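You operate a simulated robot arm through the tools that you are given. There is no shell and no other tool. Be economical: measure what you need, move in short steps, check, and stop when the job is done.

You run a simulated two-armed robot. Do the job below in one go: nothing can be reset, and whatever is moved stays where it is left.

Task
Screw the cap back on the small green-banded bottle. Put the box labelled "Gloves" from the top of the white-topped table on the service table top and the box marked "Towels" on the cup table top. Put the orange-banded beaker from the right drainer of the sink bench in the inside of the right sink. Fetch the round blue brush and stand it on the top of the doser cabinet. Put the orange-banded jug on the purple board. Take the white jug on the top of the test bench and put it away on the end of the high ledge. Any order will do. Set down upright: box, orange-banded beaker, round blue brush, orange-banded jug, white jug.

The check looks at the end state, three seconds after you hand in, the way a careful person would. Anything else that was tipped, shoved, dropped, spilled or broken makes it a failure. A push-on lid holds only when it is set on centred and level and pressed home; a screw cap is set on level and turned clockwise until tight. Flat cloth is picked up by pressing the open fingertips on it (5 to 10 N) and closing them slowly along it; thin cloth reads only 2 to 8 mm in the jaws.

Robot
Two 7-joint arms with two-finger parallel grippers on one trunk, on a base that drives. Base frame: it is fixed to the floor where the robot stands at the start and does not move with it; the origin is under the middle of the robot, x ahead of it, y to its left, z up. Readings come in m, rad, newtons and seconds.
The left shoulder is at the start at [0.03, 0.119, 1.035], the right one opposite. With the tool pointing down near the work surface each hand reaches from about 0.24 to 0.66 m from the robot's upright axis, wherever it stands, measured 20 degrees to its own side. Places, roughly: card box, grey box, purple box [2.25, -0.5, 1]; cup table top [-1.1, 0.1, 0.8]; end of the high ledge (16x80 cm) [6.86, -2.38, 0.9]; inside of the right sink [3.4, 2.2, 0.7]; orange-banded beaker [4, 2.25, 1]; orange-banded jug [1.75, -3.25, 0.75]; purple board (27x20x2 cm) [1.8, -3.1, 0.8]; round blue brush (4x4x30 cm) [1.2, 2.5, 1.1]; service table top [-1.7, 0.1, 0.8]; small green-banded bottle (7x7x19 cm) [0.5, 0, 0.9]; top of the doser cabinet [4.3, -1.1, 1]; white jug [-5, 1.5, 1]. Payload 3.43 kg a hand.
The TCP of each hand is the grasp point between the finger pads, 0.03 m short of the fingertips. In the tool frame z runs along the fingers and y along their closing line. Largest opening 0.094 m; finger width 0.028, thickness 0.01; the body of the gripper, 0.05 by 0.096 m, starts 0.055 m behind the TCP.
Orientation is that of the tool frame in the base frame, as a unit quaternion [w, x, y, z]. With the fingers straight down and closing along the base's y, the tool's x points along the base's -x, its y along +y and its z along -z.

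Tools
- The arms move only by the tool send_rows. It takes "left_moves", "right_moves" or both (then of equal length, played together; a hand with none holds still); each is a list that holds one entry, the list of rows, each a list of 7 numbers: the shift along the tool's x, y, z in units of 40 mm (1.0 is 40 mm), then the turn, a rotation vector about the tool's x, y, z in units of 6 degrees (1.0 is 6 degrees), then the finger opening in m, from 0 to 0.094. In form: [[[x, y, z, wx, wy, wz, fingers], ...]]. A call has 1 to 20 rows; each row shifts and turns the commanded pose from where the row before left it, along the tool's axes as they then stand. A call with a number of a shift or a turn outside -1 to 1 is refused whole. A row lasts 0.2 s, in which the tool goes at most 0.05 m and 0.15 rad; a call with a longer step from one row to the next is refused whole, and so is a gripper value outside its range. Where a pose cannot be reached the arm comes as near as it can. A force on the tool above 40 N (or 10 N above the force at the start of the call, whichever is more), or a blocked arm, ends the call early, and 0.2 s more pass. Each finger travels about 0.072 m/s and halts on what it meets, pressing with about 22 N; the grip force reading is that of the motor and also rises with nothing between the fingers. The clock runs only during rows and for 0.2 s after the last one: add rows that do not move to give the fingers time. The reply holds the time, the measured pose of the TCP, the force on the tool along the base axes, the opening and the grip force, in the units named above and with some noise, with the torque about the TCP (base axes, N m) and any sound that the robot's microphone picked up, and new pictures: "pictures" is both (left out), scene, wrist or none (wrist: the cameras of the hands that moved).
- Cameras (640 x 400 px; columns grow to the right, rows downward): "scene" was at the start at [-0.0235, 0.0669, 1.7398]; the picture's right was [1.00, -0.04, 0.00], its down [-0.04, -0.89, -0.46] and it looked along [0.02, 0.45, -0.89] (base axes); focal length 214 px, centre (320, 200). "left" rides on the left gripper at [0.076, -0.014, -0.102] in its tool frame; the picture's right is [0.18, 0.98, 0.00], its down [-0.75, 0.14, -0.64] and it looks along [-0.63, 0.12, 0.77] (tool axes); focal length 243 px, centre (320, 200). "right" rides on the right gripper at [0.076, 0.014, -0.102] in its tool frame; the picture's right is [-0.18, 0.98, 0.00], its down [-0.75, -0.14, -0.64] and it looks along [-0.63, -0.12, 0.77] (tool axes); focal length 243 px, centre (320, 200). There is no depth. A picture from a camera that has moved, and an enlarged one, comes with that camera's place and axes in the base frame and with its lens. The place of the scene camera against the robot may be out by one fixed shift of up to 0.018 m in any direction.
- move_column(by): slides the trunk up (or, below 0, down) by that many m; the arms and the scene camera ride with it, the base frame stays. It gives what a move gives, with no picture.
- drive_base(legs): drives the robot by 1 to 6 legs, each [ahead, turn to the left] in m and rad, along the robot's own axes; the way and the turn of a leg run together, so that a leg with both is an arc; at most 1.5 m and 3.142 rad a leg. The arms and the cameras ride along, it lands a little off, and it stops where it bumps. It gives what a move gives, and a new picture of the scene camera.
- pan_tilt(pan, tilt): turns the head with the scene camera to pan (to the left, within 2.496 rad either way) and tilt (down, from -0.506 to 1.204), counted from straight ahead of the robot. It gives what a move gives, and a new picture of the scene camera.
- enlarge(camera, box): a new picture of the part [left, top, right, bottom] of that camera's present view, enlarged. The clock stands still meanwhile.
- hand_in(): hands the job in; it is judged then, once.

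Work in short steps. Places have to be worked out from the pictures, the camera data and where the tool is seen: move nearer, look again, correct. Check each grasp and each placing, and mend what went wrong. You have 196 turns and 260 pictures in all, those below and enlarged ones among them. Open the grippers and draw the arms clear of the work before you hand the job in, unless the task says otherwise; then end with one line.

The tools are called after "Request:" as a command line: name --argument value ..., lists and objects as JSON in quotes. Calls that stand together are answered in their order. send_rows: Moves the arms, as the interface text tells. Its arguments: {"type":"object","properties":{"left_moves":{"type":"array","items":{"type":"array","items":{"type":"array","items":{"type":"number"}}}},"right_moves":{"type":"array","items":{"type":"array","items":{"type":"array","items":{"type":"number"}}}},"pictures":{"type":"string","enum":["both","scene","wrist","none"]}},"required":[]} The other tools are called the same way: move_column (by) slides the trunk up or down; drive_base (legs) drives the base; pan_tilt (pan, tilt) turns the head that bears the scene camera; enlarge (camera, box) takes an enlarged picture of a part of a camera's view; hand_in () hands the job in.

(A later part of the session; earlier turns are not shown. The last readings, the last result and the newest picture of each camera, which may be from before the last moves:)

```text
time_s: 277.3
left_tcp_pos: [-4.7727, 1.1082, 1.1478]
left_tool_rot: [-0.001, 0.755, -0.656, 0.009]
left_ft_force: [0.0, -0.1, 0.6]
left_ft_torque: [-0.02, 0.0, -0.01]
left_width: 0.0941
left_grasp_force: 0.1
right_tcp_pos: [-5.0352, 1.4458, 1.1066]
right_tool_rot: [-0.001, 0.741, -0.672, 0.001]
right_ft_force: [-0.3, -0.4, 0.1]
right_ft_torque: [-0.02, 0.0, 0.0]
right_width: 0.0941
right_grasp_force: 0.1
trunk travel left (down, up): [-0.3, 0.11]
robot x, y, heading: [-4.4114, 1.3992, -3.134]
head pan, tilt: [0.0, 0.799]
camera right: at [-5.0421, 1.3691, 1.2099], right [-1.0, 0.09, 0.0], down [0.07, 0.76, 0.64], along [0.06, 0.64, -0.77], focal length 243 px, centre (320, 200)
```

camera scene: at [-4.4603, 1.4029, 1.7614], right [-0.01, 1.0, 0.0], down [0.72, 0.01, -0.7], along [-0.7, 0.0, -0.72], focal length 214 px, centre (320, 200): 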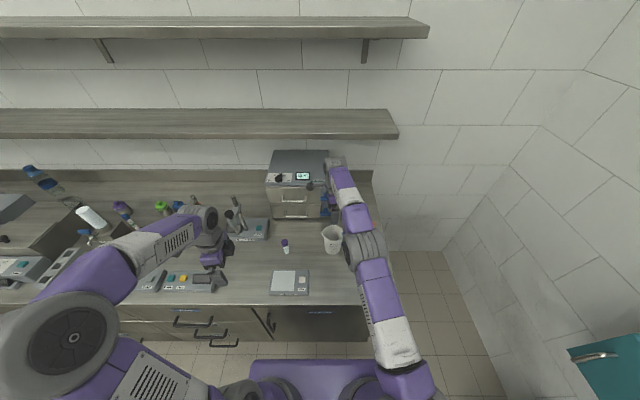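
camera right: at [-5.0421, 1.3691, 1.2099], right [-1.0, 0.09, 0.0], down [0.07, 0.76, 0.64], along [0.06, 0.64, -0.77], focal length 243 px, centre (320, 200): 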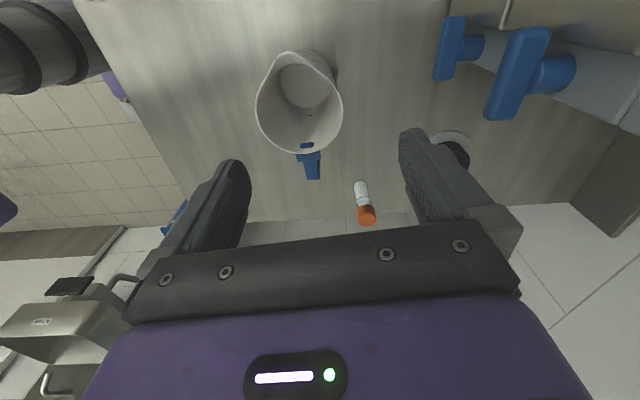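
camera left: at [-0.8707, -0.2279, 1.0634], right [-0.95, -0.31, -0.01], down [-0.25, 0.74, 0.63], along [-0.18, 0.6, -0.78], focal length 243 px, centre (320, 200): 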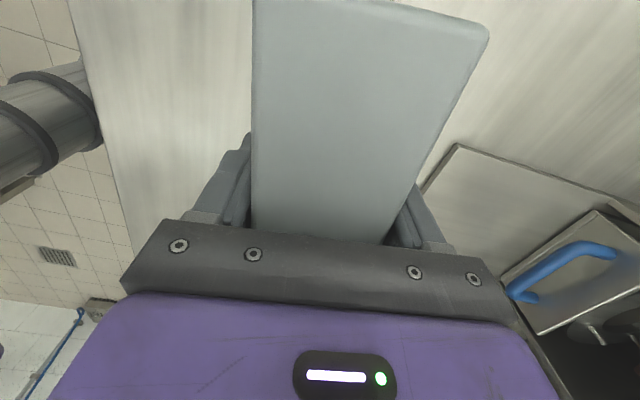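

I centre over the jug and descend to just above the rim.

Request:
send_rows --right_moves '[[[0.15, -0.51, 0, 0, 0, 0, 0.094], [0, 0, 0.8, 0, 0, 0, 0.094], [0, 0, 0.8, 0, 0, 0, 0.094]]]' --pictures "wrist"

Request:
enlarge --camera "right" --box '[160, 50, 480, 250]'

```text
time_s: 278.1
left_tcp_pos: [-4.7747, 1.1084, 1.1497]
left_tool_rot: [-0.002, 0.753, -0.658, 0.01]
left_ft_force: [1.1, 0.0, 0.3]
left_ft_torque: [0.02, -0.02, -0.02]
left_width: 0.0941
left_grasp_force: 0.1
right_tcp_pos: [-5.0144, 1.441, 1.0412]
right_tool_rot: [-0.001, 0.741, -0.671, 0.001]
right_ft_force: [0.2, -0.7, -0.1]
right_ft_torque: [-0.02, 0.02, 0.0]
right_width: 0.0943
right_grasp_force: 0.0
trunk travel left (down, up): [-0.3, 0.11]
robot x, y, heading: [-4.4113, 1.4004, -3.134]
head pan, tilt: [0.0, 0.799]
camera right: at [-5.0211, 1.3644, 1.1453], right [-1.0, 0.09, 0.0], down [0.07, 0.76, 0.64], along [0.06, 0.64, -0.77], focal length 243 px, centre (320, 200)
```

right: 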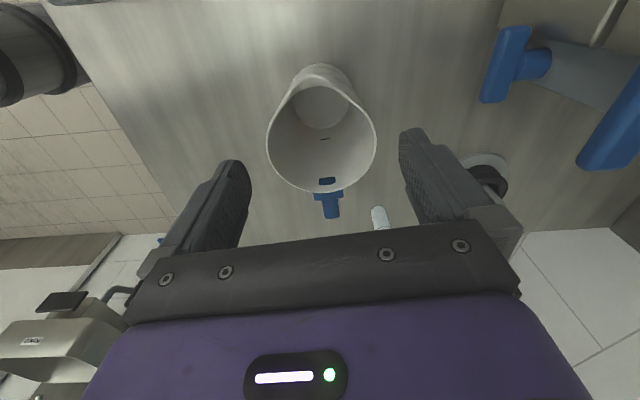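

```text
2.00 times, centred on (320, 150) of right
camera zoom: at [-5.0211, 1.3644, 1.1453], right [-1.0, 0.09, 0.0], down [0.07, 0.76, 0.64], along [0.06, 0.64, -0.77], focal length 485 px, centre (320, 300)
```

zoom: 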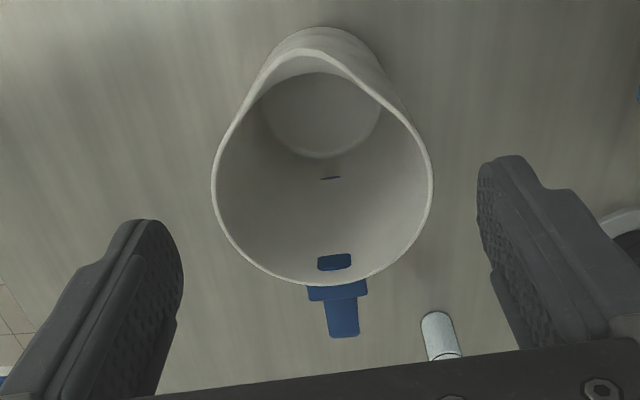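

Rim is ~74 mm and nearly centred. I shift 2.5 mm, descend and grip the body.

Request:
send_rows --right_moves '[[[0, -0.06, 0.5, 0, 0, 0, 0.094], [0, 0, 0.8, 0, 0, 0, 0.094], [0, 0, 0.8, 0, 0, 0, 0.094], [0, 0, 0, 0, 0, 0, 0.085], [0, 0, 0, 0, 0, 0, 0.075], [0, 0, 0, 0, 0, 0, 0.065], [0, 0, 0, 0, 0, 0, 0.058], [0, 0, 0, 0, 0, 0, 0.055], [0, 0, 0, 0, 0, 0, 0.055]]]' --pictures "wrist"

```text
time_s: 280.1
left_tcp_pos: [-4.7733, 1.1085, 1.1495]
left_tool_rot: [-0.001, 0.754, -0.657, 0.011]
left_ft_force: [-0.5, -0.2, -0.8]
left_ft_torque: [0.02, -0.01, -0.02]
left_width: 0.0942
left_grasp_force: 0.1
right_tcp_pos: [-5.0125, 1.4421, 0.9587]
right_tool_rot: [-0.001, 0.741, -0.672, 0.001]
right_ft_force: [-0.8, 0.6, 2.1]
right_ft_torque: [0.02, 0.14, 0.03]
right_width: 0.0887
right_grasp_force: 22.2
trunk travel left (down, up): [-0.3, 0.11]
robot x, y, heading: [-4.409, 1.3988, -3.137]
head pan, tilt: [0.0, 0.799]
camera right: at [-5.0184, 1.3651, 1.0616], right [-1.0, 0.09, 0.0], down [0.06, 0.76, 0.64], along [0.06, 0.64, -0.77], focal length 243 px, centre (320, 200)
```

right: 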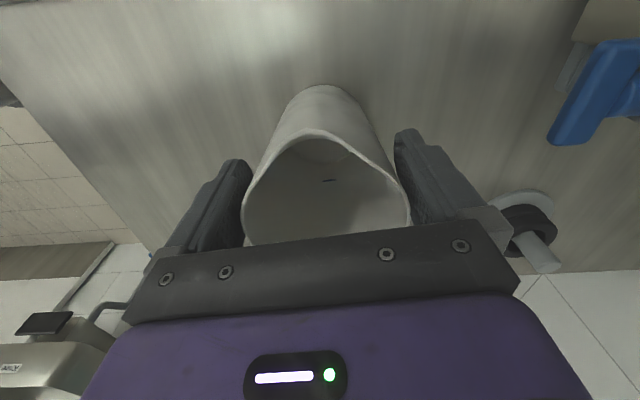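

Gripped at 0.0887. I lift 6 cm and check the hold.

Request:
send_rows --right_moves '[[[0, 0, -0.3, 0, 0, 0, 0.055], [0, 0, -0.6, 0, 0, 0, 0.055], [0, 0, -0.6, 0, 0, 0, 0.055], [0, 0, 0, 0, 0, 0, 0.055]]]' --pictures "wrist"

Request:
enlarge --camera "scene" --box '[270, 190, 430, 290]'

```text
time_s: 281.1
left_tcp_pos: [-4.7743, 1.109, 1.1486]
left_tool_rot: [-0.001, 0.753, -0.657, 0.01]
left_ft_force: [0.5, 0.0, 0.0]
left_ft_torque: [0.01, -0.03, 0.04]
left_width: 0.0941
left_grasp_force: 0.1
right_tcp_pos: [-5.0137, 1.4423, 1.0192]
right_tool_rot: [-0.001, 0.741, -0.672, 0.0]
right_ft_force: [0.3, -1.1, -0.9]
right_ft_torque: [-0.02, -0.03, -0.01]
right_width: 0.0886
right_grasp_force: 21.9
trunk travel left (down, up): [-0.3, 0.11]
robot x, y, heading: [-4.4115, 1.4003, -3.133]
head pan, tilt: [0.0, 0.799]
camera right: at [-5.0203, 1.3656, 1.1222], right [-1.0, 0.09, 0.0], down [0.06, 0.76, 0.64], along [0.06, 0.64, -0.77], focal length 243 px, centre (320, 200)
```

right: 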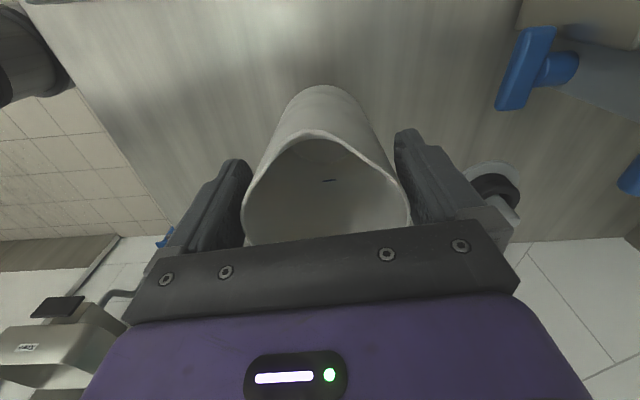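

```text
4.00 times, centred on (350, 240) of scene
camera zoom: at [-4.4588, 1.403, 1.7614], right [-0.01, 1.0, 0.0], down [0.72, 0.01, -0.7], along [-0.7, 0.0, -0.72], focal length 858 px, centre (200, 40)
```

zoom: 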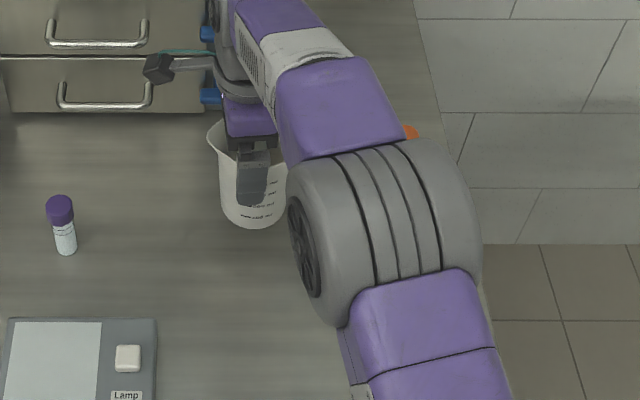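

Held firmly and level. I draw the jug in and up, then drive back along the passage toward the brush shelf.

Request:
send_rows --right_moves '[[[0, 0, -1, 0, 0, 0, 0.055], [0, 0, -1, 0, 0, 0, 0.055], [0, 0, -1, 0, 0, 0, 0.055], [0, 0, -1, 0, 0, 0, 0.055], [-0.5, -0.9, -0.2, 0, 0, 0, 0.055], [-0.5, -0.9, 0, 0, 0, 0, 0.055], [-0.5, -0.9, 0, 0, 0, 0, 0.055], [-0.5, -0.9, 0, 0, 0, 0, 0.055], [-0.5, -0.9, 0, 0, 0, 0, 0.055], [-0.5, -0.9, 0, 0, 0, 0, 0.055]]]' --pictures "none"

Request:
drive_base --legs '[[-0.4, 0], [0, 3.135], [1.5, 0], [1.5, 0], [0.9, 0]]'

```text
time_s: 283.3
left_tcp_pos: [-4.7739, 1.1102, 1.1493]
left_tool_rot: [-0.002, 0.754, -0.657, 0.011]
left_ft_force: [-0.1, 0.1, -0.5]
left_ft_torque: [-0.05, 0.02, -0.05]
left_width: 0.0943
left_grasp_force: 0.1
right_tcp_pos: [-4.8082, 1.585, 1.1872]
right_tool_rot: [0.0, 0.741, -0.672, 0.001]
right_ft_force: [0.2, 0.7, -0.2]
right_ft_torque: [-0.01, 0.01, 0.01]
right_width: 0.0883
right_grasp_force: 21.8
trunk travel left (down, up): [-0.3, 0.11]
robot x, y, heading: [-4.4141, 1.4005, -3.138]
head pan, tilt: [0.0, 0.799]
```

```text
time_s: 311.5
left_tcp_pos: [0.2518, 1.6013, 1.1484]
left_tool_rot: [-0.01, 0.673, 0.739, -0.001]
left_ft_force: [0.3, 0.4, -0.6]
left_ft_torque: [-0.04, 0.05, -0.01]
left_width: 0.0941
left_grasp_force: 0.0
right_tcp_pos: [0.2668, 1.1255, 1.1872]
right_tool_rot: [-0.001, 0.687, 0.726, -0.001]
right_ft_force: [0.2, -0.2, -1.1]
right_ft_torque: [0.0, 0.02, 0.02]
right_width: 0.0881
right_grasp_force: 21.9
trunk travel left (down, up): [-0.3, 0.11]
robot x, y, heading: [-0.123, 1.3254, -0.036]
head pan, tilt: [0.0, 0.799]
camera scene: at [-0.0671, 1.3288, 1.7614], right [-0.04, -1.0, 0.0], down [-0.72, 0.03, -0.7], along [0.7, -0.03, -0.72], focal length 214 px, centre (320, 200)
```

scene: 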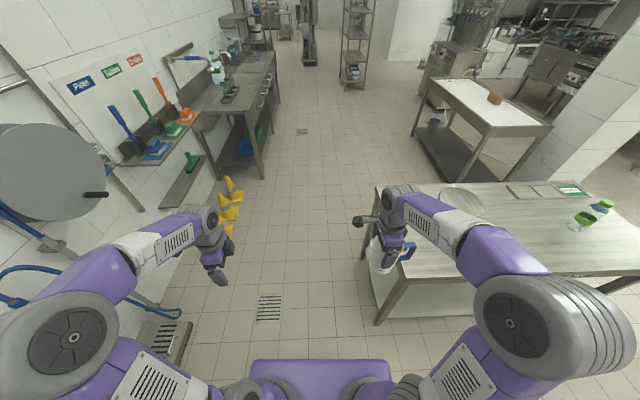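

I zoom on the brushes and on the bottle (which looks leaning only by perspective, to be confirmed).

Request:
enlarge --camera "scene" --box '[50, 50, 250, 175]'

Request:
enlarge --camera "scene" --box '[480, 160, 640, 260]'

```text
3.20 times, centred on (150, 112) of scene
camera zoom: at [-0.0671, 1.3288, 1.7614], right [-0.04, -1.0, 0.0], down [-0.72, 0.03, -0.7], along [0.7, -0.03, -0.72], focal length 686 px, centre (864, 480)
```

zoom: 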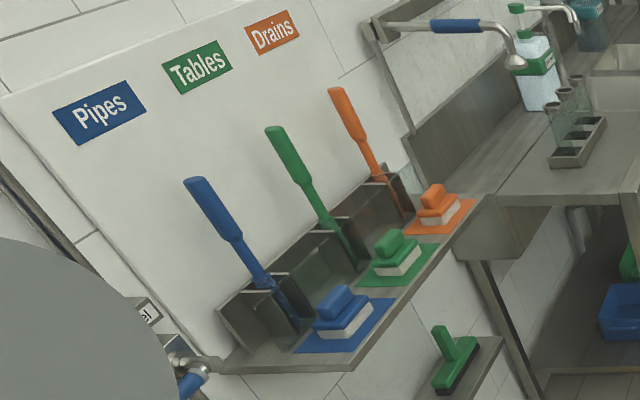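

```text
4.00 times, centred on (560, 210) of scene
camera zoom: at [-0.0671, 1.3288, 1.7614], right [-0.04, -1.0, 0.0], down [-0.72, 0.03, -0.7], along [0.7, -0.03, -0.72], focal length 858 px, centre (-640, 160)
```

zoom: 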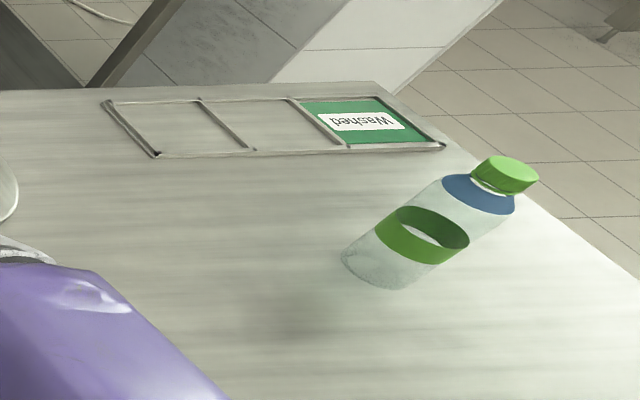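

I take a sharper look at the cap.

Request:
enlarge --camera "scene" --box '[560, 185, 640, 235]'

```text
8.00 times, centred on (600, 210) of scene
camera zoom: at [-0.0671, 1.3288, 1.7614], right [-0.04, -1.0, 0.0], down [-0.72, 0.03, -0.7], along [0.7, -0.03, -0.72], focal length 1716 px, centre (-1920, 120)
```

zoom: 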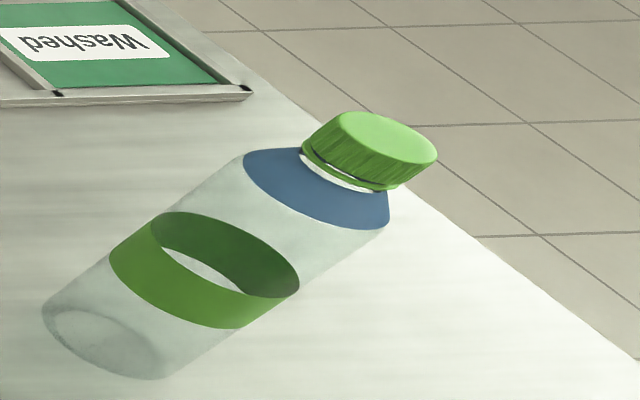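

The cap sits level on the ring. The round blue brush stands in the "Pipes" pocket near (1.26, 2.5), handle top z≈1.24. I turn the left hand to point forward and drive to face it, short of the cones.

Request:
send_rows --left_moves '[[[0, 0, 0, 0, 0, -1, 0.094], [0, 0, 0, 0, 0, -1, 0.094], [0, 0, 0, 0, 0, -1, 0.094], [0, 0, 0, 0, 0, -1, 0.094], [0, 0, 0, 0, 0, -1, 0.094], [0, 0, 0, 0, 0, -1, 0.094], [0, 0, 0, 0, 0, -1, 0.094], [0, 0, 0, 0, 0, -1, 0.094], [0, 0, 0, 0, 0, -1, 0.094], [0, 0, 0, 0, 0, -1, 0.094], [0, 0, 0, 0, 0, -1, 0.094], [0, 0, 0, 0, 0, -1, 0.094], [0, 0, 0, 0, 0, -1, 0.094], [0, 0, 0, 0, 0, -1, 0.094]]]' --pictures "none"

Request:
send_rows --left_moves '[[[0, 0, 0, 0, -1, 0, 0.094], [0, 0, 0, 0, -1, 0, 0.094], [0, 0, 0, 0, -1, 0, 0.094], [0, 0, 0, 0, -1, 0, 0.094], [0, 0, 0, 0, -1, 0, 0.094], [0, 0, 0, 0, -1, 0, 0.094], [0, 0, 0, 0, -1, 0, 0.094], [0, 0, 0, 0, -1, 0, 0.094], [0, 0, 0, 0, -1, 0, 0.094], [0, 0, 0, 0, -1, 0, 0.094], [0, 0, 0, 0, -1, 0, 0.094], [0, 0, 0, 0, -1, 0, 0.094], [0, 0, 0, 0, -1, 0, 0.094]]]' --pictures "none"

Request:
drive_base --legs '[[0, 0.326], [1.36, 0], [0, 1.281]]'

```text
time_s: 314.5
left_tcp_pos: [0.2525, 1.6013, 1.1483]
left_tool_rot: [-0.009, 0.005, 1.0, 0.006]
left_ft_force: [0.9, 0.4, 0.0]
left_ft_torque: [-0.01, 0.04, 0.01]
left_width: 0.0939
left_grasp_force: 0.0
right_tcp_pos: [0.2682, 1.1271, 1.1872]
right_tool_rot: [-0.001, 0.687, 0.727, -0.002]
right_ft_force: [0.6, 0.2, -1.0]
right_ft_torque: [0.0, 0.02, 0.01]
right_width: 0.0881
right_grasp_force: 22.2
trunk travel left (down, up): [-0.3, 0.11]
robot x, y, heading: [-0.1198, 1.3269, -0.036]
head pan, tilt: [0.0, 0.799]
```

```text
time_s: 317.3
left_tcp_pos: [0.3131, 1.6407, 1.1729]
left_tool_rot: [0.623, 0.007, 0.782, 0.002]
left_ft_force: [0.3, -0.4, 0.3]
left_ft_torque: [0.0, 0.0, -0.04]
left_width: 0.0941
left_grasp_force: 0.1
left hand out of reach, approached as far as the arm can: row 8, 9, 10, 11, 12, 13
right_tcp_pos: [0.2677, 1.1275, 1.1871]
right_tool_rot: [-0.001, 0.686, 0.727, -0.001]
right_ft_force: [0.5, 0.7, 0.0]
right_ft_torque: [0.0, 0.01, 0.02]
right_width: 0.0876
right_grasp_force: 22.0
trunk travel left (down, up): [-0.3, 0.11]
robot x, y, heading: [-0.124, 1.3286, -0.039]
head pan, tilt: [0.0, 0.799]
```

```text
time_s: 328.4
left_tcp_pos: [0.8659, 2.1467, 1.1722]
left_tool_rot: [-0.432, 0.557, -0.55, -0.448]
left_ft_force: [-0.6, 1.3, -0.3]
left_ft_torque: [-0.01, 0.03, 0.01]
left_width: 0.0941
left_grasp_force: 0.1
right_tcp_pos: [1.3811, 2.1205, 1.1878]
right_tool_rot: [0.0, -0.045, 0.999, -0.001]
right_ft_force: [0.9, -0.1, -0.2]
right_ft_torque: [-0.01, 0.0, 0.05]
right_width: 0.0875
right_grasp_force: 22.0
trunk travel left (down, up): [-0.3, 0.11]
robot x, y, heading: [1.1956, 1.7239, 1.568]
head pan, tilt: [0.0, 0.799]
camera scene: at [1.1984, 1.7782, 1.7614], right [1.0, 0.0, 0.0], down [0.0, -0.72, -0.7], along [0.0, 0.7, -0.72], focal length 214 px, centre (320, 200)
```

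scene: 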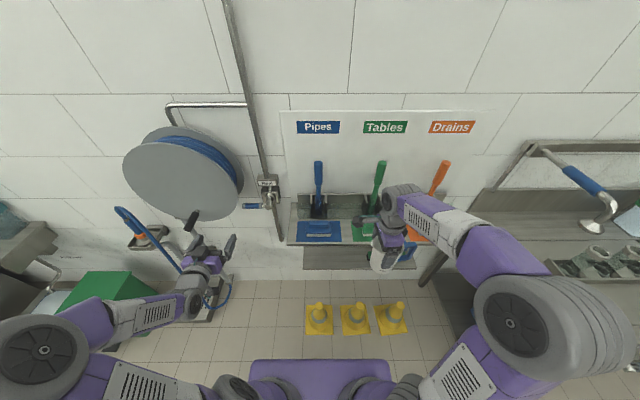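

The jug grip width has crept from 0.0887 to 0.0875. I check the jug via the wrist camera and see the brush by zoom.

Request:
enlarge --camera "right" --box '[160, 50, 480, 250]'

Request:
enlarge --camera "scene" --box '[270, 150, 430, 250]'

Request:
enlarge --camera "scene" --box '[340, 180, 440, 280]'

```text
2.00 times, centred on (320, 150) of right
camera zoom: at [1.3051, 2.128, 1.2901], right [0.1, 1.0, 0.0], down [0.76, -0.07, 0.64], along [0.64, -0.06, -0.77], focal length 485 px, centre (320, 300)
```

zoom: 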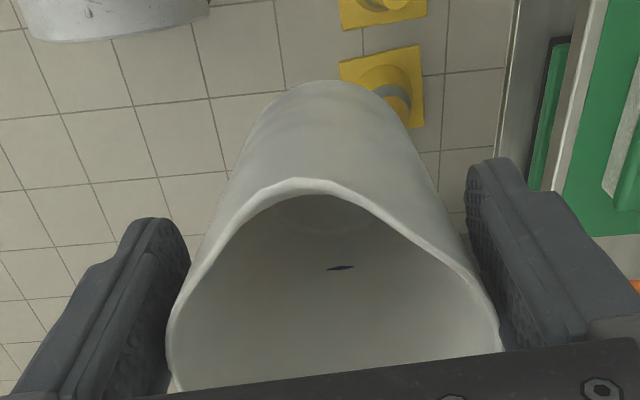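

```text
4.00 times, centred on (350, 200) of scene
camera zoom: at [1.1984, 1.7782, 1.7614], right [1.0, 0.0, 0.0], down [0.0, -0.72, -0.7], along [0.0, 0.7, -0.72], focal length 858 px, centre (200, 200)
```

zoom: 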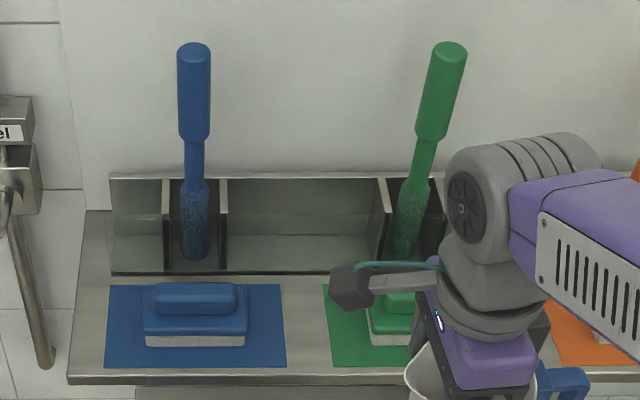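

```text
4.00 times, centred on (390, 230) of scene
camera zoom: at [1.1984, 1.7782, 1.7614], right [1.0, 0.0, 0.0], down [0.0, -0.72, -0.7], along [0.0, 0.7, -0.72], focal length 858 px, centre (40, 80)
```

zoom: 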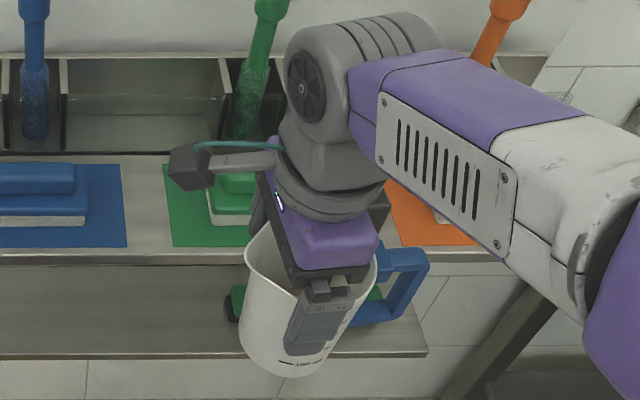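

The jug is steady. The brush is at about (1.19, 2.45), thick handle z 1.16–1.26. I move the left hand level in front of it and edge the jug aside.

Request:
send_rows --left_moves '[[[-0.2, -0.9, 0, 0, 0, 0, 0.08], [-0.2, -0.9, 0, 0, 0, 0, 0.08], [-0.2, -0.9, 0, 0, 0, 0, 0.08], [-0.2, -0.9, 0, 0, 0, 0, 0.08], [-0.2, -0.9, 0.2, 0, 0, 0, 0.08], [-0.2, -0.9, 0.4, 0, 0, 0, 0.08], [-0.2, -0.9, 0.4, 0, 0, 0, 0.08], [-0.2, -0.9, 0.4, 0, 0, 0, 0.08], [-0.2, -0.9, 0.4, 0, 0, 0, 0.08]]]' --right_moves '[[[-0.5, 0, 0, 0, 0, 0, 0.055], [-0.5, 0, 0, 0, 0, 0, 0.055], [-0.5, 0, 0, 0, 0, 0, 0.055], [-0.5, 0, 0, 0, 0, 0, 0.055], [0, 0, 0, 0, 0, 0, 0.055], [0, 0, 0, 0, 0, 0, 0.055], [0, 0, 0, 0, 0, 0, 0.055], [0, 0, 0, 0, 0, 0, 0.055], [0, 0, 0, 0, 0, 0, 0.055]]]'

Request:
enlarge --camera "left" --box '[160, 50, 480, 250]'

```text
time_s: 330.4
left_tcp_pos: [1.1781, 2.2718, 1.2314]
left_tool_rot: [-0.431, 0.558, -0.55, -0.448]
left_ft_force: [-0.4, -0.2, 0.3]
left_ft_torque: [0.0, 0.01, 0.01]
left_width: 0.08
left_grasp_force: 0.0
left hand out of reach, approached as far as the arm can: row 1, 2, 3
right_tcp_pos: [1.4618, 2.1277, 1.1862]
right_tool_rot: [-0.001, -0.045, 0.999, -0.001]
right_ft_force: [0.2, 0.3, -0.7]
right_ft_torque: [-0.02, 0.03, -0.02]
right_width: 0.0876
right_grasp_force: 22.3
trunk travel left (down, up): [-0.3, 0.11]
robot x, y, heading: [1.1904, 1.7257, 1.568]
head pan, tilt: [0.0, 0.799]
camera scene: at [1.2001, 1.7788, 1.7614], right [1.0, 0.0, 0.0], down [0.0, -0.72, -0.7], along [0.0, 0.7, -0.72], focal length 214 px, centre (320, 200)
camera right: at [1.3862, 2.1353, 1.2896], right [0.1, 1.0, 0.0], down [0.76, -0.07, 0.64], along [0.64, -0.06, -0.77], focal length 243 px, centre (320, 200)
camera left: at [1.1937, 2.1536, 1.1799], right [-0.98, -0.06, -0.17], down [-0.12, -0.46, 0.88], along [-0.13, 0.89, 0.44], focal length 243 px, centre (320, 200)
```

scene: 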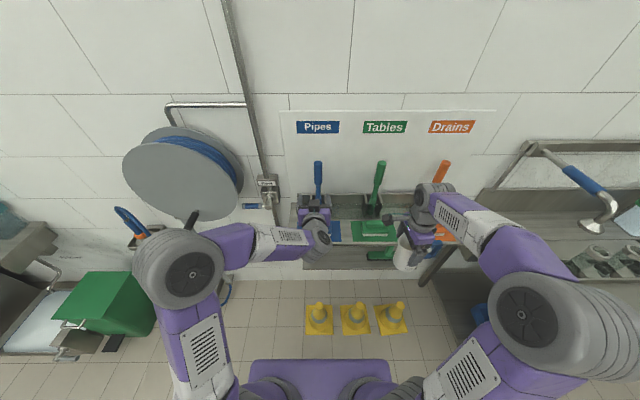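
right: 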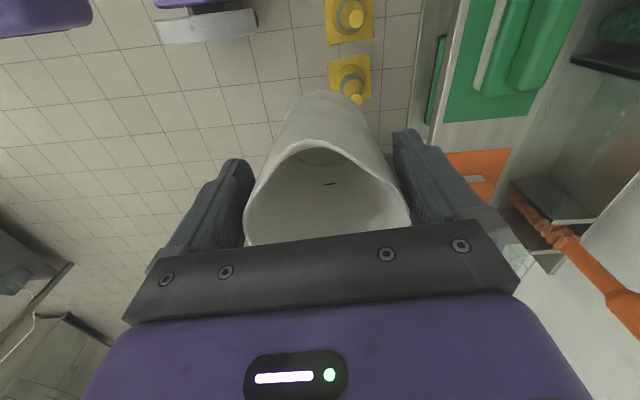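
left: 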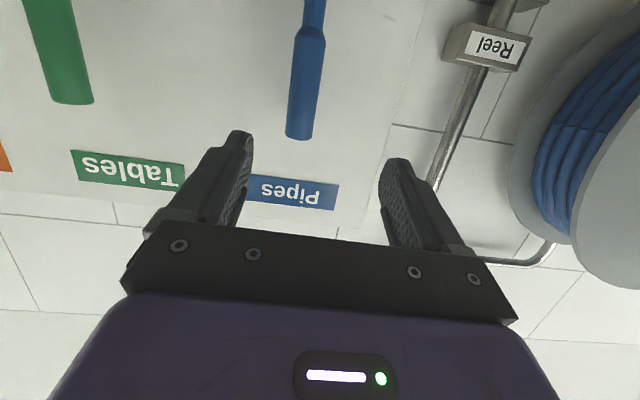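

```text
2.00 times, centred on (320, 150) of left
camera zoom: at [1.1937, 2.1536, 1.1799], right [-0.98, -0.06, -0.17], down [-0.12, -0.46, 0.88], along [-0.13, 0.89, 0.44], focal length 485 px, centre (320, 300)
```

zoom: 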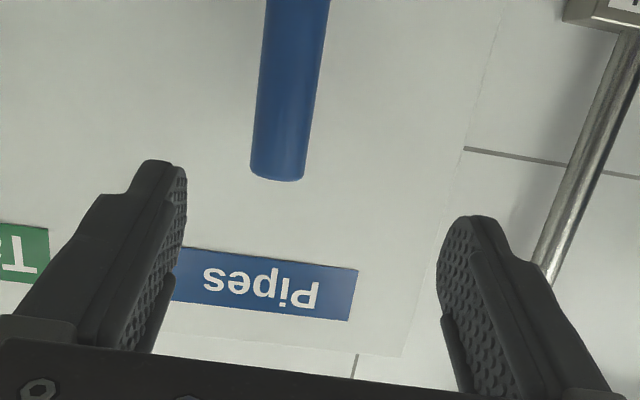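

Handle top is at (1.19, 2.458, 1.243). I align and advance most of the way.

Request:
send_rows --left_moves '[[[-0.2, -0.3, 0.6, 0, 0, 0, 0.08], [0, 0, 1, 0, 0, 0, 0.08], [0, 0, 1, 0, 0, 0, 0.08], [0, 0, 0.9, 0, 0, 0, 0.08]]]' --pictures "wrist"

```text
time_s: 331.4
left_tcp_pos: [1.1857, 2.4112, 1.2066]
left_tool_rot: [-0.432, 0.557, -0.55, -0.447]
left_ft_force: [0.4, 0.1, -0.1]
left_ft_torque: [-0.01, -0.02, -0.02]
left_width: 0.0799
left_grasp_force: 0.0
right_tcp_pos: [1.4626, 2.1282, 1.1857]
right_tool_rot: [0.0, -0.044, 0.999, -0.002]
right_ft_force: [0.5, 0.2, 0.4]
right_ft_torque: [0.01, 0.04, 0.01]
right_width: 0.0876
right_grasp_force: 22.2
trunk travel left (down, up): [-0.3, 0.11]
robot x, y, heading: [1.1935, 1.7235, 1.568]
head pan, tilt: [0.0, 0.799]
camera left: at [1.2012, 2.2934, 1.1556], right [-0.98, -0.06, -0.17], down [-0.12, -0.46, 0.88], along [-0.13, 0.89, 0.44], focal length 243 px, centre (320, 200)
```

left: 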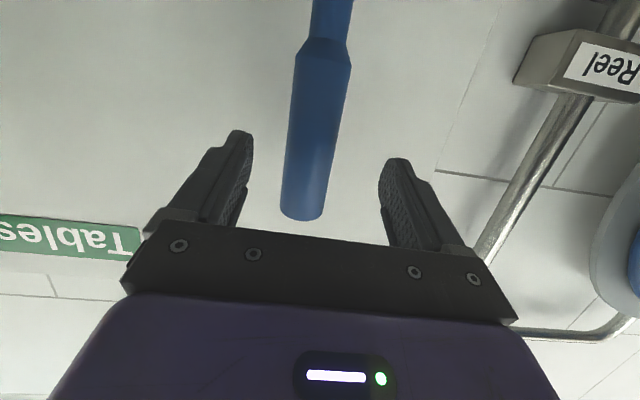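

Handle is between the fingertips, 5 cm ahead. I advance and close.

Request:
send_rows --left_moves '[[[0, 0, 0.6, 0, 0, 0, 0.08], [-0.1, 0, 0.55, 0, 0, 0, 0.07], [0, 0, 0, 0, 0, 0, 0.055], [0, 0, 0, 0, 0, 0, 0.04], [0, 0, 0, 0, 0, 0, 0.025], [0, 0, 0, 0, 0, 0, 0.015], [0, 0, 0, 0, 0, 0, 0.015]]]' --pictures "wrist"

```text
time_s: 332.9
left_tcp_pos: [1.1845, 2.4549, 1.2018]
left_tool_rot: [-0.432, 0.557, -0.55, -0.447]
left_ft_force: [0.3, 0.0, 1.0]
left_ft_torque: [0.15, -0.06, 0.04]
left_width: 0.0376
left_grasp_force: 22.0
right_tcp_pos: [1.4629, 2.1266, 1.1868]
right_tool_rot: [0.0, -0.046, 0.999, -0.001]
right_ft_force: [0.2, 0.2, -0.8]
right_ft_torque: [0.01, 0.01, 0.01]
right_width: 0.0876
right_grasp_force: 22.1
trunk travel left (down, up): [-0.3, 0.11]
robot x, y, heading: [1.196, 1.7251, 1.572]
head pan, tilt: [0.0, 0.799]
camera left: at [1.2001, 2.3379, 1.1498], right [-0.98, -0.06, -0.17], down [-0.12, -0.46, 0.88], along [-0.13, 0.89, 0.44], focal length 243 px, centre (320, 200)
```

left: 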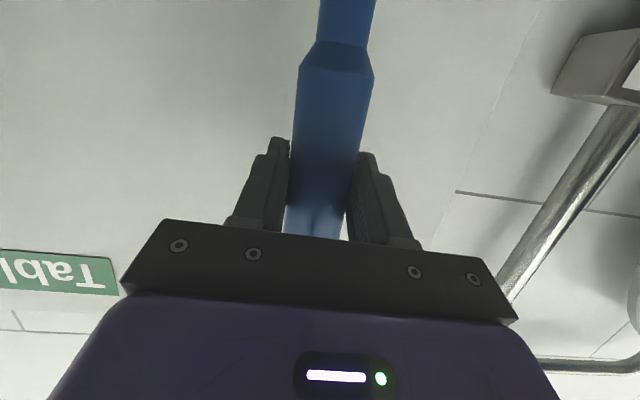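

Handle gripped. I lift it straight up with the trunk column, then by the arm.

Request:
move_column --by 0.1

Request:
send_rows --left_moves '[[[-0.9, 0, -0.22, 0, 0, 0, 0.015], [-0.9, 0, -0.22, 0, 0, 0, 0.015], [0, 0, 0, 0, 0, 0, 0.015]]]'

```text
time_s: 334.3
left_tcp_pos: [1.1839, 2.4541, 1.2997]
left_tool_rot: [-0.432, 0.557, -0.55, -0.447]
left_ft_force: [-0.1, 0.0, -0.5]
left_ft_torque: [0.01, 0.0, 0.03]
left_width: 0.0376
left_grasp_force: 21.3
right_tcp_pos: [1.4615, 2.1264, 1.2869]
right_tool_rot: [0.0, -0.045, 0.999, -0.002]
right_ft_force: [-1.0, -0.7, -0.8]
right_ft_torque: [-0.01, -0.01, 0.01]
right_width: 0.0875
right_grasp_force: 21.9
trunk travel left (down, up): [-0.4, 0.01]
robot x, y, heading: [1.1912, 1.7242, 1.568]
head pan, tilt: [0.0, 0.799]
```

```text
time_s: 335.1
left_tcp_pos: [1.1858, 2.4545, 1.3743]
left_tool_rot: [-0.432, 0.557, -0.55, -0.447]
left_ft_force: [0.5, -0.1, -1.2]
left_ft_torque: [-0.01, 0.01, -0.01]
left_width: 0.0371
left_grasp_force: 22.4
right_tcp_pos: [1.4606, 2.1275, 1.2871]
right_tool_rot: [0.001, -0.045, 0.999, -0.001]
right_ft_force: [0.3, 1.2, -0.5]
right_ft_torque: [-0.02, 0.01, 0.01]
right_width: 0.0874
right_grasp_force: 21.9
trunk travel left (down, up): [-0.4, 0.01]
robot x, y, heading: [1.1974, 1.7236, 1.573]
head pan, tilt: [0.0, 0.799]
camera scene: at [1.1984, 1.779, 1.8614], right [1.0, 0.0, 0.0], down [0.0, -0.72, -0.7], along [0.0, 0.7, -0.72], focal length 214 px, centre (320, 200)
camera left: at [1.2017, 2.3381, 1.3234], right [-0.98, -0.06, -0.17], down [-0.12, -0.46, 0.88], along [-0.13, 0.89, 0.44], focal length 243 px, centre (320, 200)
```

scene: 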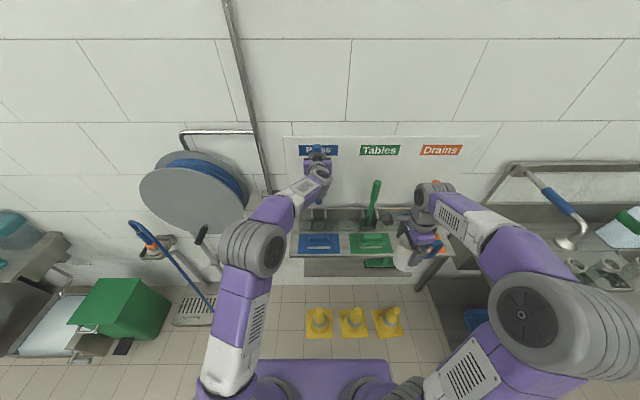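
left: 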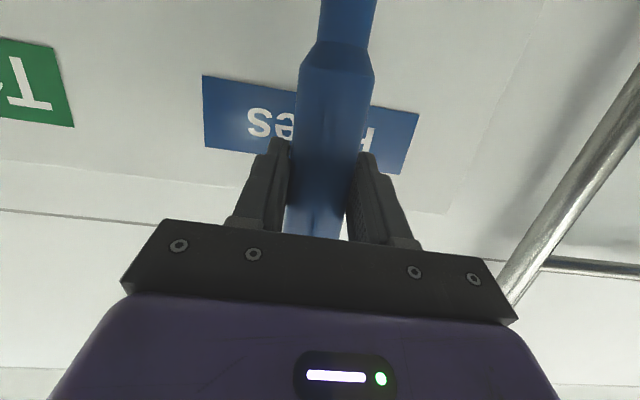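

The brush is clear of its pocket. I back off, draw it in a little, and drive toward the doser cabinet.

Request:
drive_base --legs '[[-0.37, 0]]'

Request:
send_rows --left_moves '[[[0.14, 0.35, -0.6, 0, 0, 0, 0.015], [0.14, 0.35, -0.6, 0, 0, 0, 0.015], [0.14, 0.35, -0.6, 0, 0, 0, 0.015], [0.14, 0.35, -0.6, 0, 0, 0, 0.015], [0.14, 0.35, -0.6, 0, 0, 0, 0.015], [0.14, 0.35, -0.6, 0, 0, 0, 0.015], [0.14, 0.35, -0.6, 0, 0, 0, 0.015], [0.14, 0.35, -0.6, 0, 0, 0, 0.015]]]' --pictures "none"

Request:
drive_base --legs '[[0, -1.855], [1.5, 0], [0.7, 0]]'

Request:
pan_tilt --pan -0.6 --tilt 0.5

```text
time_s: 337.5
left_tcp_pos: [1.1862, 2.0822, 1.375]
left_tool_rot: [-0.433, 0.556, -0.551, -0.447]
left_ft_force: [-0.1, -0.3, -0.9]
left_ft_torque: [-0.01, 0.0, 0.02]
left_width: 0.0373
left_grasp_force: 21.7
right_tcp_pos: [1.4603, 1.7538, 1.2854]
right_tool_rot: [0.0, -0.043, 0.999, -0.001]
right_ft_force: [-0.3, 0.1, -0.4]
right_ft_torque: [0.0, 0.03, 0.02]
right_width: 0.087
right_grasp_force: 21.5
trunk travel left (down, up): [-0.4, 0.01]
robot x, y, heading: [1.1909, 1.352, 1.566]
head pan, tilt: [0.0, 0.799]
camera scene: at [1.1973, 1.4058, 1.8614], right [1.0, -0.01, 0.0], down [0.0, -0.72, -0.7], along [0.0, 0.7, -0.72], focal length 214 px, centre (320, 200)
```

scene: 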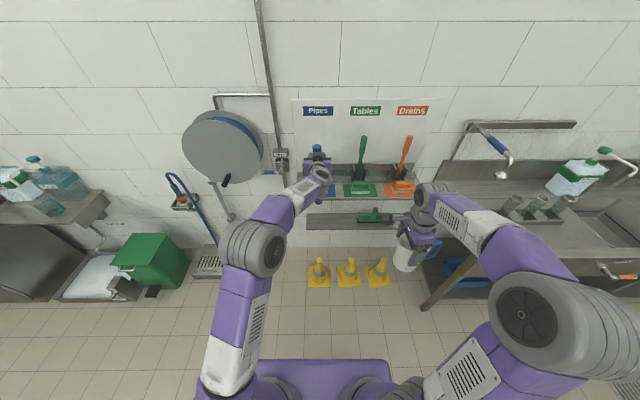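

```text
time_s: 339.3
left_tcp_pos: [1.0776, 1.8802, 1.3749]
left_tool_rot: [-0.433, 0.556, -0.551, -0.447]
left_ft_force: [0.1, 0.2, -0.3]
left_ft_torque: [-0.03, 0.02, 0.0]
left_width: 0.0376
left_grasp_force: 22.2
right_tcp_pos: [1.4612, 1.7528, 1.2876]
right_tool_rot: [-0.001, -0.042, 0.999, -0.001]
right_ft_force: [-0.2, 0.4, -1.1]
right_ft_torque: [0.01, -0.01, -0.01]
right_width: 0.0871
right_grasp_force: 22.7
trunk travel left (down, up): [-0.4, 0.01]
robot x, y, heading: [1.1963, 1.3515, 1.564]
head pan, tilt: [0.0, 0.799]
```

```text
time_s: 354.6
left_tcp_pos: [3.8754, 0.7482, 1.3735]
left_tool_rot: [0.618, 0.096, 0.777, -0.069]
left_ft_force: [-0.1, 0.9, -1.2]
left_ft_torque: [-0.01, 0.03, -0.01]
left_width: 0.0367
left_grasp_force: 22.3
right_tcp_pos: [3.6543, 0.4092, 1.2868]
right_tool_rot: [-0.002, 0.764, 0.645, -0.001]
right_ft_force: [0.0, -0.1, -0.7]
right_ft_torque: [0.04, -0.02, 0.0]
right_width: 0.0869
right_grasp_force: 22.1
trunk travel left (down, up): [-0.4, 0.01]
robot x, y, heading: [3.3331, 0.7682, -0.261]
head pan, tilt: [0.0, 0.799]
camera scene: at [3.3859, 0.7612, 1.8614], right [-0.26, -0.97, 0.0], down [-0.69, 0.18, -0.7], along [0.67, -0.18, -0.72], focal length 214 px, centre (320, 200)
```

scene: 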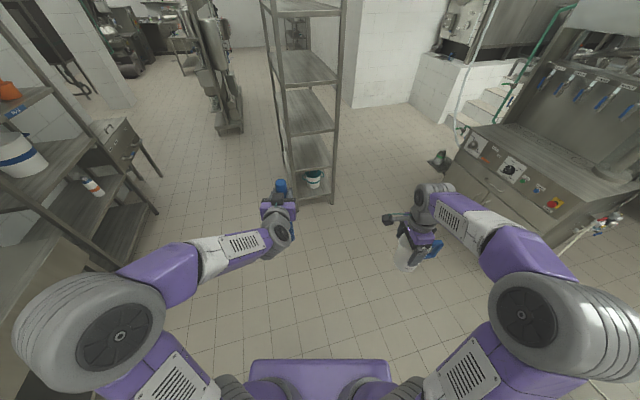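

```text
time_s: 355.6
left_tcp_pos: [3.8763, 0.7482, 1.3757]
left_tool_rot: [0.618, 0.096, 0.777, -0.07]
left_ft_force: [0.4, 0.7, -0.7]
left_ft_torque: [-0.03, 0.01, 0.0]
left_width: 0.0367
left_grasp_force: 21.8
right_tcp_pos: [3.6539, 0.4086, 1.2867]
right_tool_rot: [-0.001, 0.764, 0.645, -0.001]
right_ft_force: [-0.1, -0.4, -0.7]
right_ft_torque: [0.01, 0.01, -0.02]
right_width: 0.087
right_grasp_force: 21.8
trunk travel left (down, up): [-0.4, 0.01]
robot x, y, heading: [3.3338, 0.7715, -0.259]
head pan, tilt: [-0.6, 0.499]
camera scene: at [3.3674, 0.713, 1.8873], right [-0.76, -0.65, 0.0], down [-0.31, 0.36, -0.88], along [0.57, -0.67, -0.48], focal length 214 px, centre (320, 200)
```

scene: 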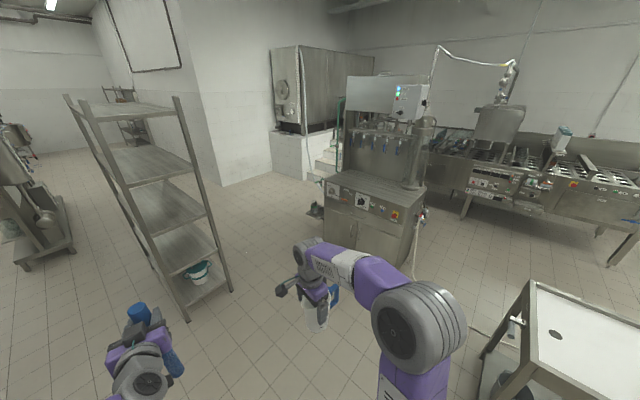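

The doser cabinet's front edge runs along y≈-1.0, x 3.84–4.71, with a free top ahead of the nozzles. I drive up to face it.

Request:
drive_base --legs '[[0, -0.629], [1.35, 0], [0, -0.683]]'

Request:
pan_tilt --pan 0.0 --tilt 0.7

```text
time_s: 365.9
left_tcp_pos: [4.2888, -0.8065, 1.3753]
left_tool_rot: [0.446, 0.552, 0.556, -0.433]
left_ft_force: [0.4, 0.6, -1.8]
left_ft_torque: [-0.01, -0.04, 0.01]
left_width: 0.0358
left_grasp_force: 21.9
right_tcp_pos: [3.9059, -0.6793, 1.286]
right_tool_rot: [-0.002, 0.999, 0.042, 0.0]
right_ft_force: [1.4, 0.2, -1.3]
right_ft_torque: [0.03, 0.03, 0.04]
right_width: 0.0865
right_grasp_force: 22.2
trunk travel left (down, up): [-0.4, 0.01]
robot x, y, heading: [4.1742, -0.277, -1.582]
head pan, tilt: [-0.6, 0.499]
camera scene: at [4.1266, -0.3178, 1.8874], right [-0.82, 0.57, 0.0], down [0.27, 0.39, -0.88], along [-0.5, -0.72, -0.48], focal length 214 px, centre (320, 200)
```

scene: 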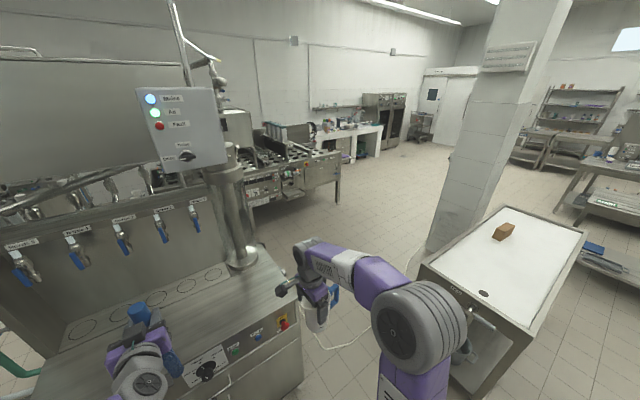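

```text
time_s: 366.9
left_tcp_pos: [4.2881, -0.8071, 1.376]
left_tool_rot: [0.446, 0.552, 0.556, -0.433]
left_ft_force: [0.2, 0.1, -1.1]
left_ft_torque: [0.01, -0.01, -0.03]
left_width: 0.0357
left_grasp_force: 22.3
right_tcp_pos: [3.9062, -0.6778, 1.2862]
right_tool_rot: [-0.002, 0.999, 0.042, 0.0]
right_ft_force: [-1.0, -0.7, -0.1]
right_ft_torque: [0.03, -0.03, -0.01]
right_width: 0.0865
right_grasp_force: 22.0
trunk travel left (down, up): [-0.4, 0.01]
robot x, y, heading: [4.1744, -0.276, -1.578]
head pan, tilt: [0.0, 0.7]
camera scene: at [4.178, -0.328, 1.8697], right [-1.0, 0.01, 0.0], down [0.01, 0.64, -0.77], along [-0.01, -0.77, -0.64], focal length 214 px, centre (320, 200)
```

scene: 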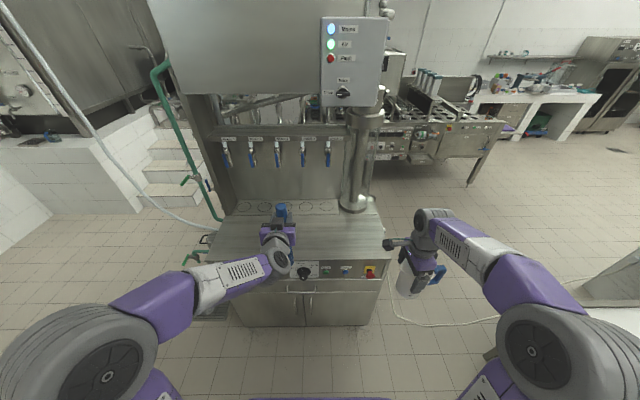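

Free strip at about (4.3, -1.14). I drive forward 0.34 m so the brush hangs over it.

Request:
drive_base --legs '[[0.34, 0]]'

Request:
enlarge --camera "scene" --box '[200, 190, 440, 340]'

```text
time_s: 369.1
left_tcp_pos: [4.2849, -1.15, 1.3748]
left_tool_rot: [0.446, 0.552, 0.555, -0.434]
left_ft_force: [0.0, -0.4, -1.2]
left_ft_torque: [0.03, 0.01, 0.01]
left_width: 0.0356
left_grasp_force: 21.7
right_tcp_pos: [3.9031, -1.0189, 1.2861]
right_tool_rot: [-0.002, 0.999, 0.041, -0.001]
right_ft_force: [-0.2, -0.1, -0.9]
right_ft_torque: [-0.01, -0.03, 0.03]
right_width: 0.0864
right_grasp_force: 22.0
trunk travel left (down, up): [-0.4, 0.01]
robot x, y, heading: [4.1664, -0.6163, -1.581]
head pan, tilt: [0.0, 0.7]
camera scene: at [4.1753, -0.6695, 1.8697], right [-1.0, 0.01, 0.0], down [0.01, 0.64, -0.77], along [-0.01, -0.77, -0.64], focal length 214 px, centre (320, 200)
```

scene: 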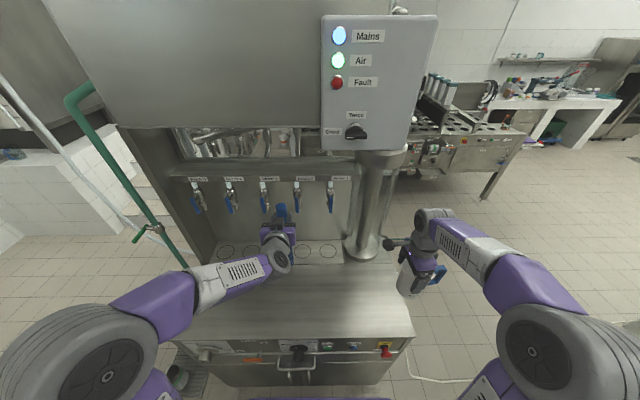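

```text
2.67 times, centred on (320, 265) of scene
camera zoom: at [4.1753, -0.6695, 1.8697], right [-1.0, 0.01, 0.0], down [0.01, 0.64, -0.77], along [-0.01, -0.77, -0.64], focal length 572 px, centre (320, 27)
```

zoom: 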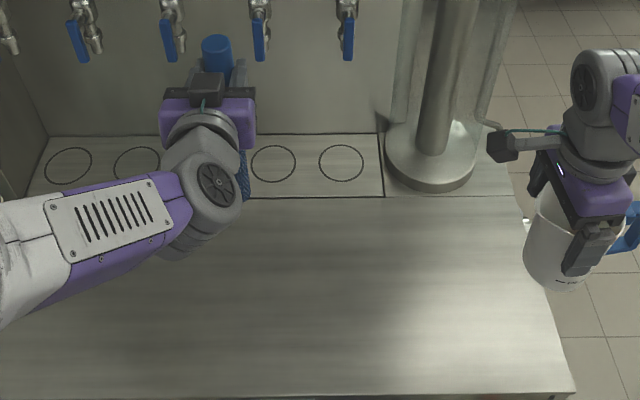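

Top is at z≈0.99; the brush end hangs near 1.14. I lower 10 cm, then in small steps.

Request:
send_rows --left_moves '[[[0.9, 0, 0.21, 0, 0, 0, 0.015], [0.9, 0, 0.21, 0, 0, 0, 0.015], [0.6, 0, 0.14, 0, 0, 0, 0.015]]]' --pictures "scene"

Request:
enlarge --camera "scene" --box '[220, 190, 380, 290]'

```text
time_s: 369.9
left_tcp_pos: [4.2866, -1.1501, 1.277]
left_tool_rot: [0.447, 0.55, 0.556, -0.433]
left_ft_force: [-1.0, -0.3, -1.3]
left_ft_torque: [0.01, 0.01, -0.02]
left_width: 0.0353
left_grasp_force: 22.0
right_tcp_pos: [3.9025, -1.0208, 1.2862]
right_tool_rot: [-0.002, 0.999, 0.04, 0.0]
right_ft_force: [0.2, 1.0, -0.7]
right_ft_torque: [0.01, 0.0, -0.03]
right_width: 0.0866
right_grasp_force: 22.2
trunk travel left (down, up): [-0.4, 0.01]
robot x, y, heading: [4.1699, -0.6187, -1.579]
head pan, tilt: [0.0, 0.7]
camera scene: at [4.1752, -0.6702, 1.8696], right [-1.0, 0.01, 0.0], down [0.01, 0.64, -0.76], along [-0.01, -0.76, -0.64], focal length 214 px, centre (320, 200)
```

scene: 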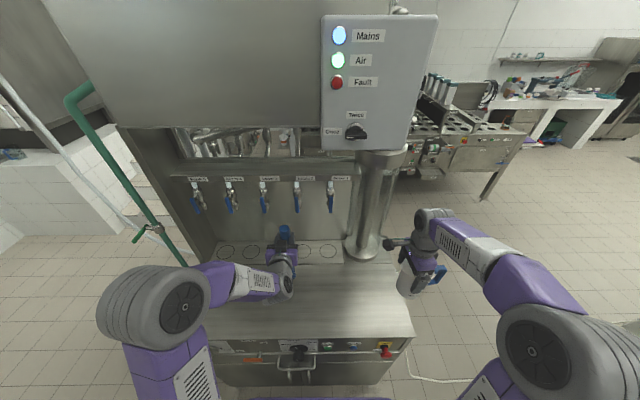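

```text
4.00 times, centred on (300, 240) of scene
camera zoom: at [4.1752, -0.6702, 1.8696], right [-1.0, 0.01, 0.0], down [0.01, 0.64, -0.76], along [-0.01, -0.76, -0.64], focal length 858 px, centre (400, 40)
```

zoom: 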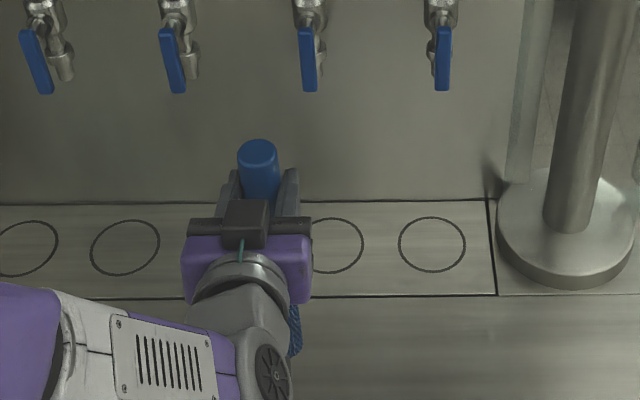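

The brush looks near-vertical. I lower in small steps to contact.

Request:
send_rows --left_moves '[[[0.25, 0, 0.058, 0, 0, 0, 0.015], [0.25, 0, 0.058, 0, 0, 0, 0.015], [0.12, 0, 0.028, 0, 0, 0, 0.015], [0.12, 0, 0.028, 0, 0, 0, 0.015]]]' --pictures "none"

```text
time_s: 370.9
left_tcp_pos: [4.287, -1.15, 1.2463]
left_tool_rot: [0.445, 0.552, 0.555, -0.434]
left_ft_force: [0.6, -0.9, -0.7]
left_ft_torque: [0.01, -0.01, 0.03]
left_width: 0.0354
left_grasp_force: 21.2
right_tcp_pos: [3.9025, -1.0201, 1.2875]
right_tool_rot: [-0.002, 0.999, 0.041, -0.001]
right_ft_force: [-0.8, 0.3, -0.6]
right_ft_torque: [0.02, -0.01, 0.01]
right_width: 0.0866
right_grasp_force: 21.8
trunk travel left (down, up): [-0.4, 0.01]
robot x, y, heading: [4.1742, -0.6199, -1.578]
head pan, tilt: [0.0, 0.7]
```

Request:
send_rows --left_moves '[[[0.15, 0, 0.035, 0, 0, 0, 0.015], [0.12, 0, 0.028, 0, 0, 0, 0.015], [0.1, 0, 0.023, 0, 0, 0, 0.015]]]' --pictures "none"

```text
time_s: 371.8
left_tcp_pos: [4.2871, -1.1509, 1.2319]
left_tool_rot: [0.446, 0.552, 0.556, -0.433]
left_ft_force: [0.2, -0.1, -1.6]
left_ft_torque: [0.02, -0.03, 0.02]
left_width: 0.0353
left_grasp_force: 22.2
right_tcp_pos: [3.9015, -1.0195, 1.2879]
right_tool_rot: [-0.001, 0.999, 0.042, -0.001]
right_ft_force: [-0.1, 0.1, -0.8]
right_ft_torque: [0.0, -0.02, 0.0]
right_width: 0.0865
right_grasp_force: 22.0
trunk travel left (down, up): [-0.4, 0.01]
robot x, y, heading: [4.1706, -0.6175, -1.579]
head pan, tilt: [0.0, 0.7]
```

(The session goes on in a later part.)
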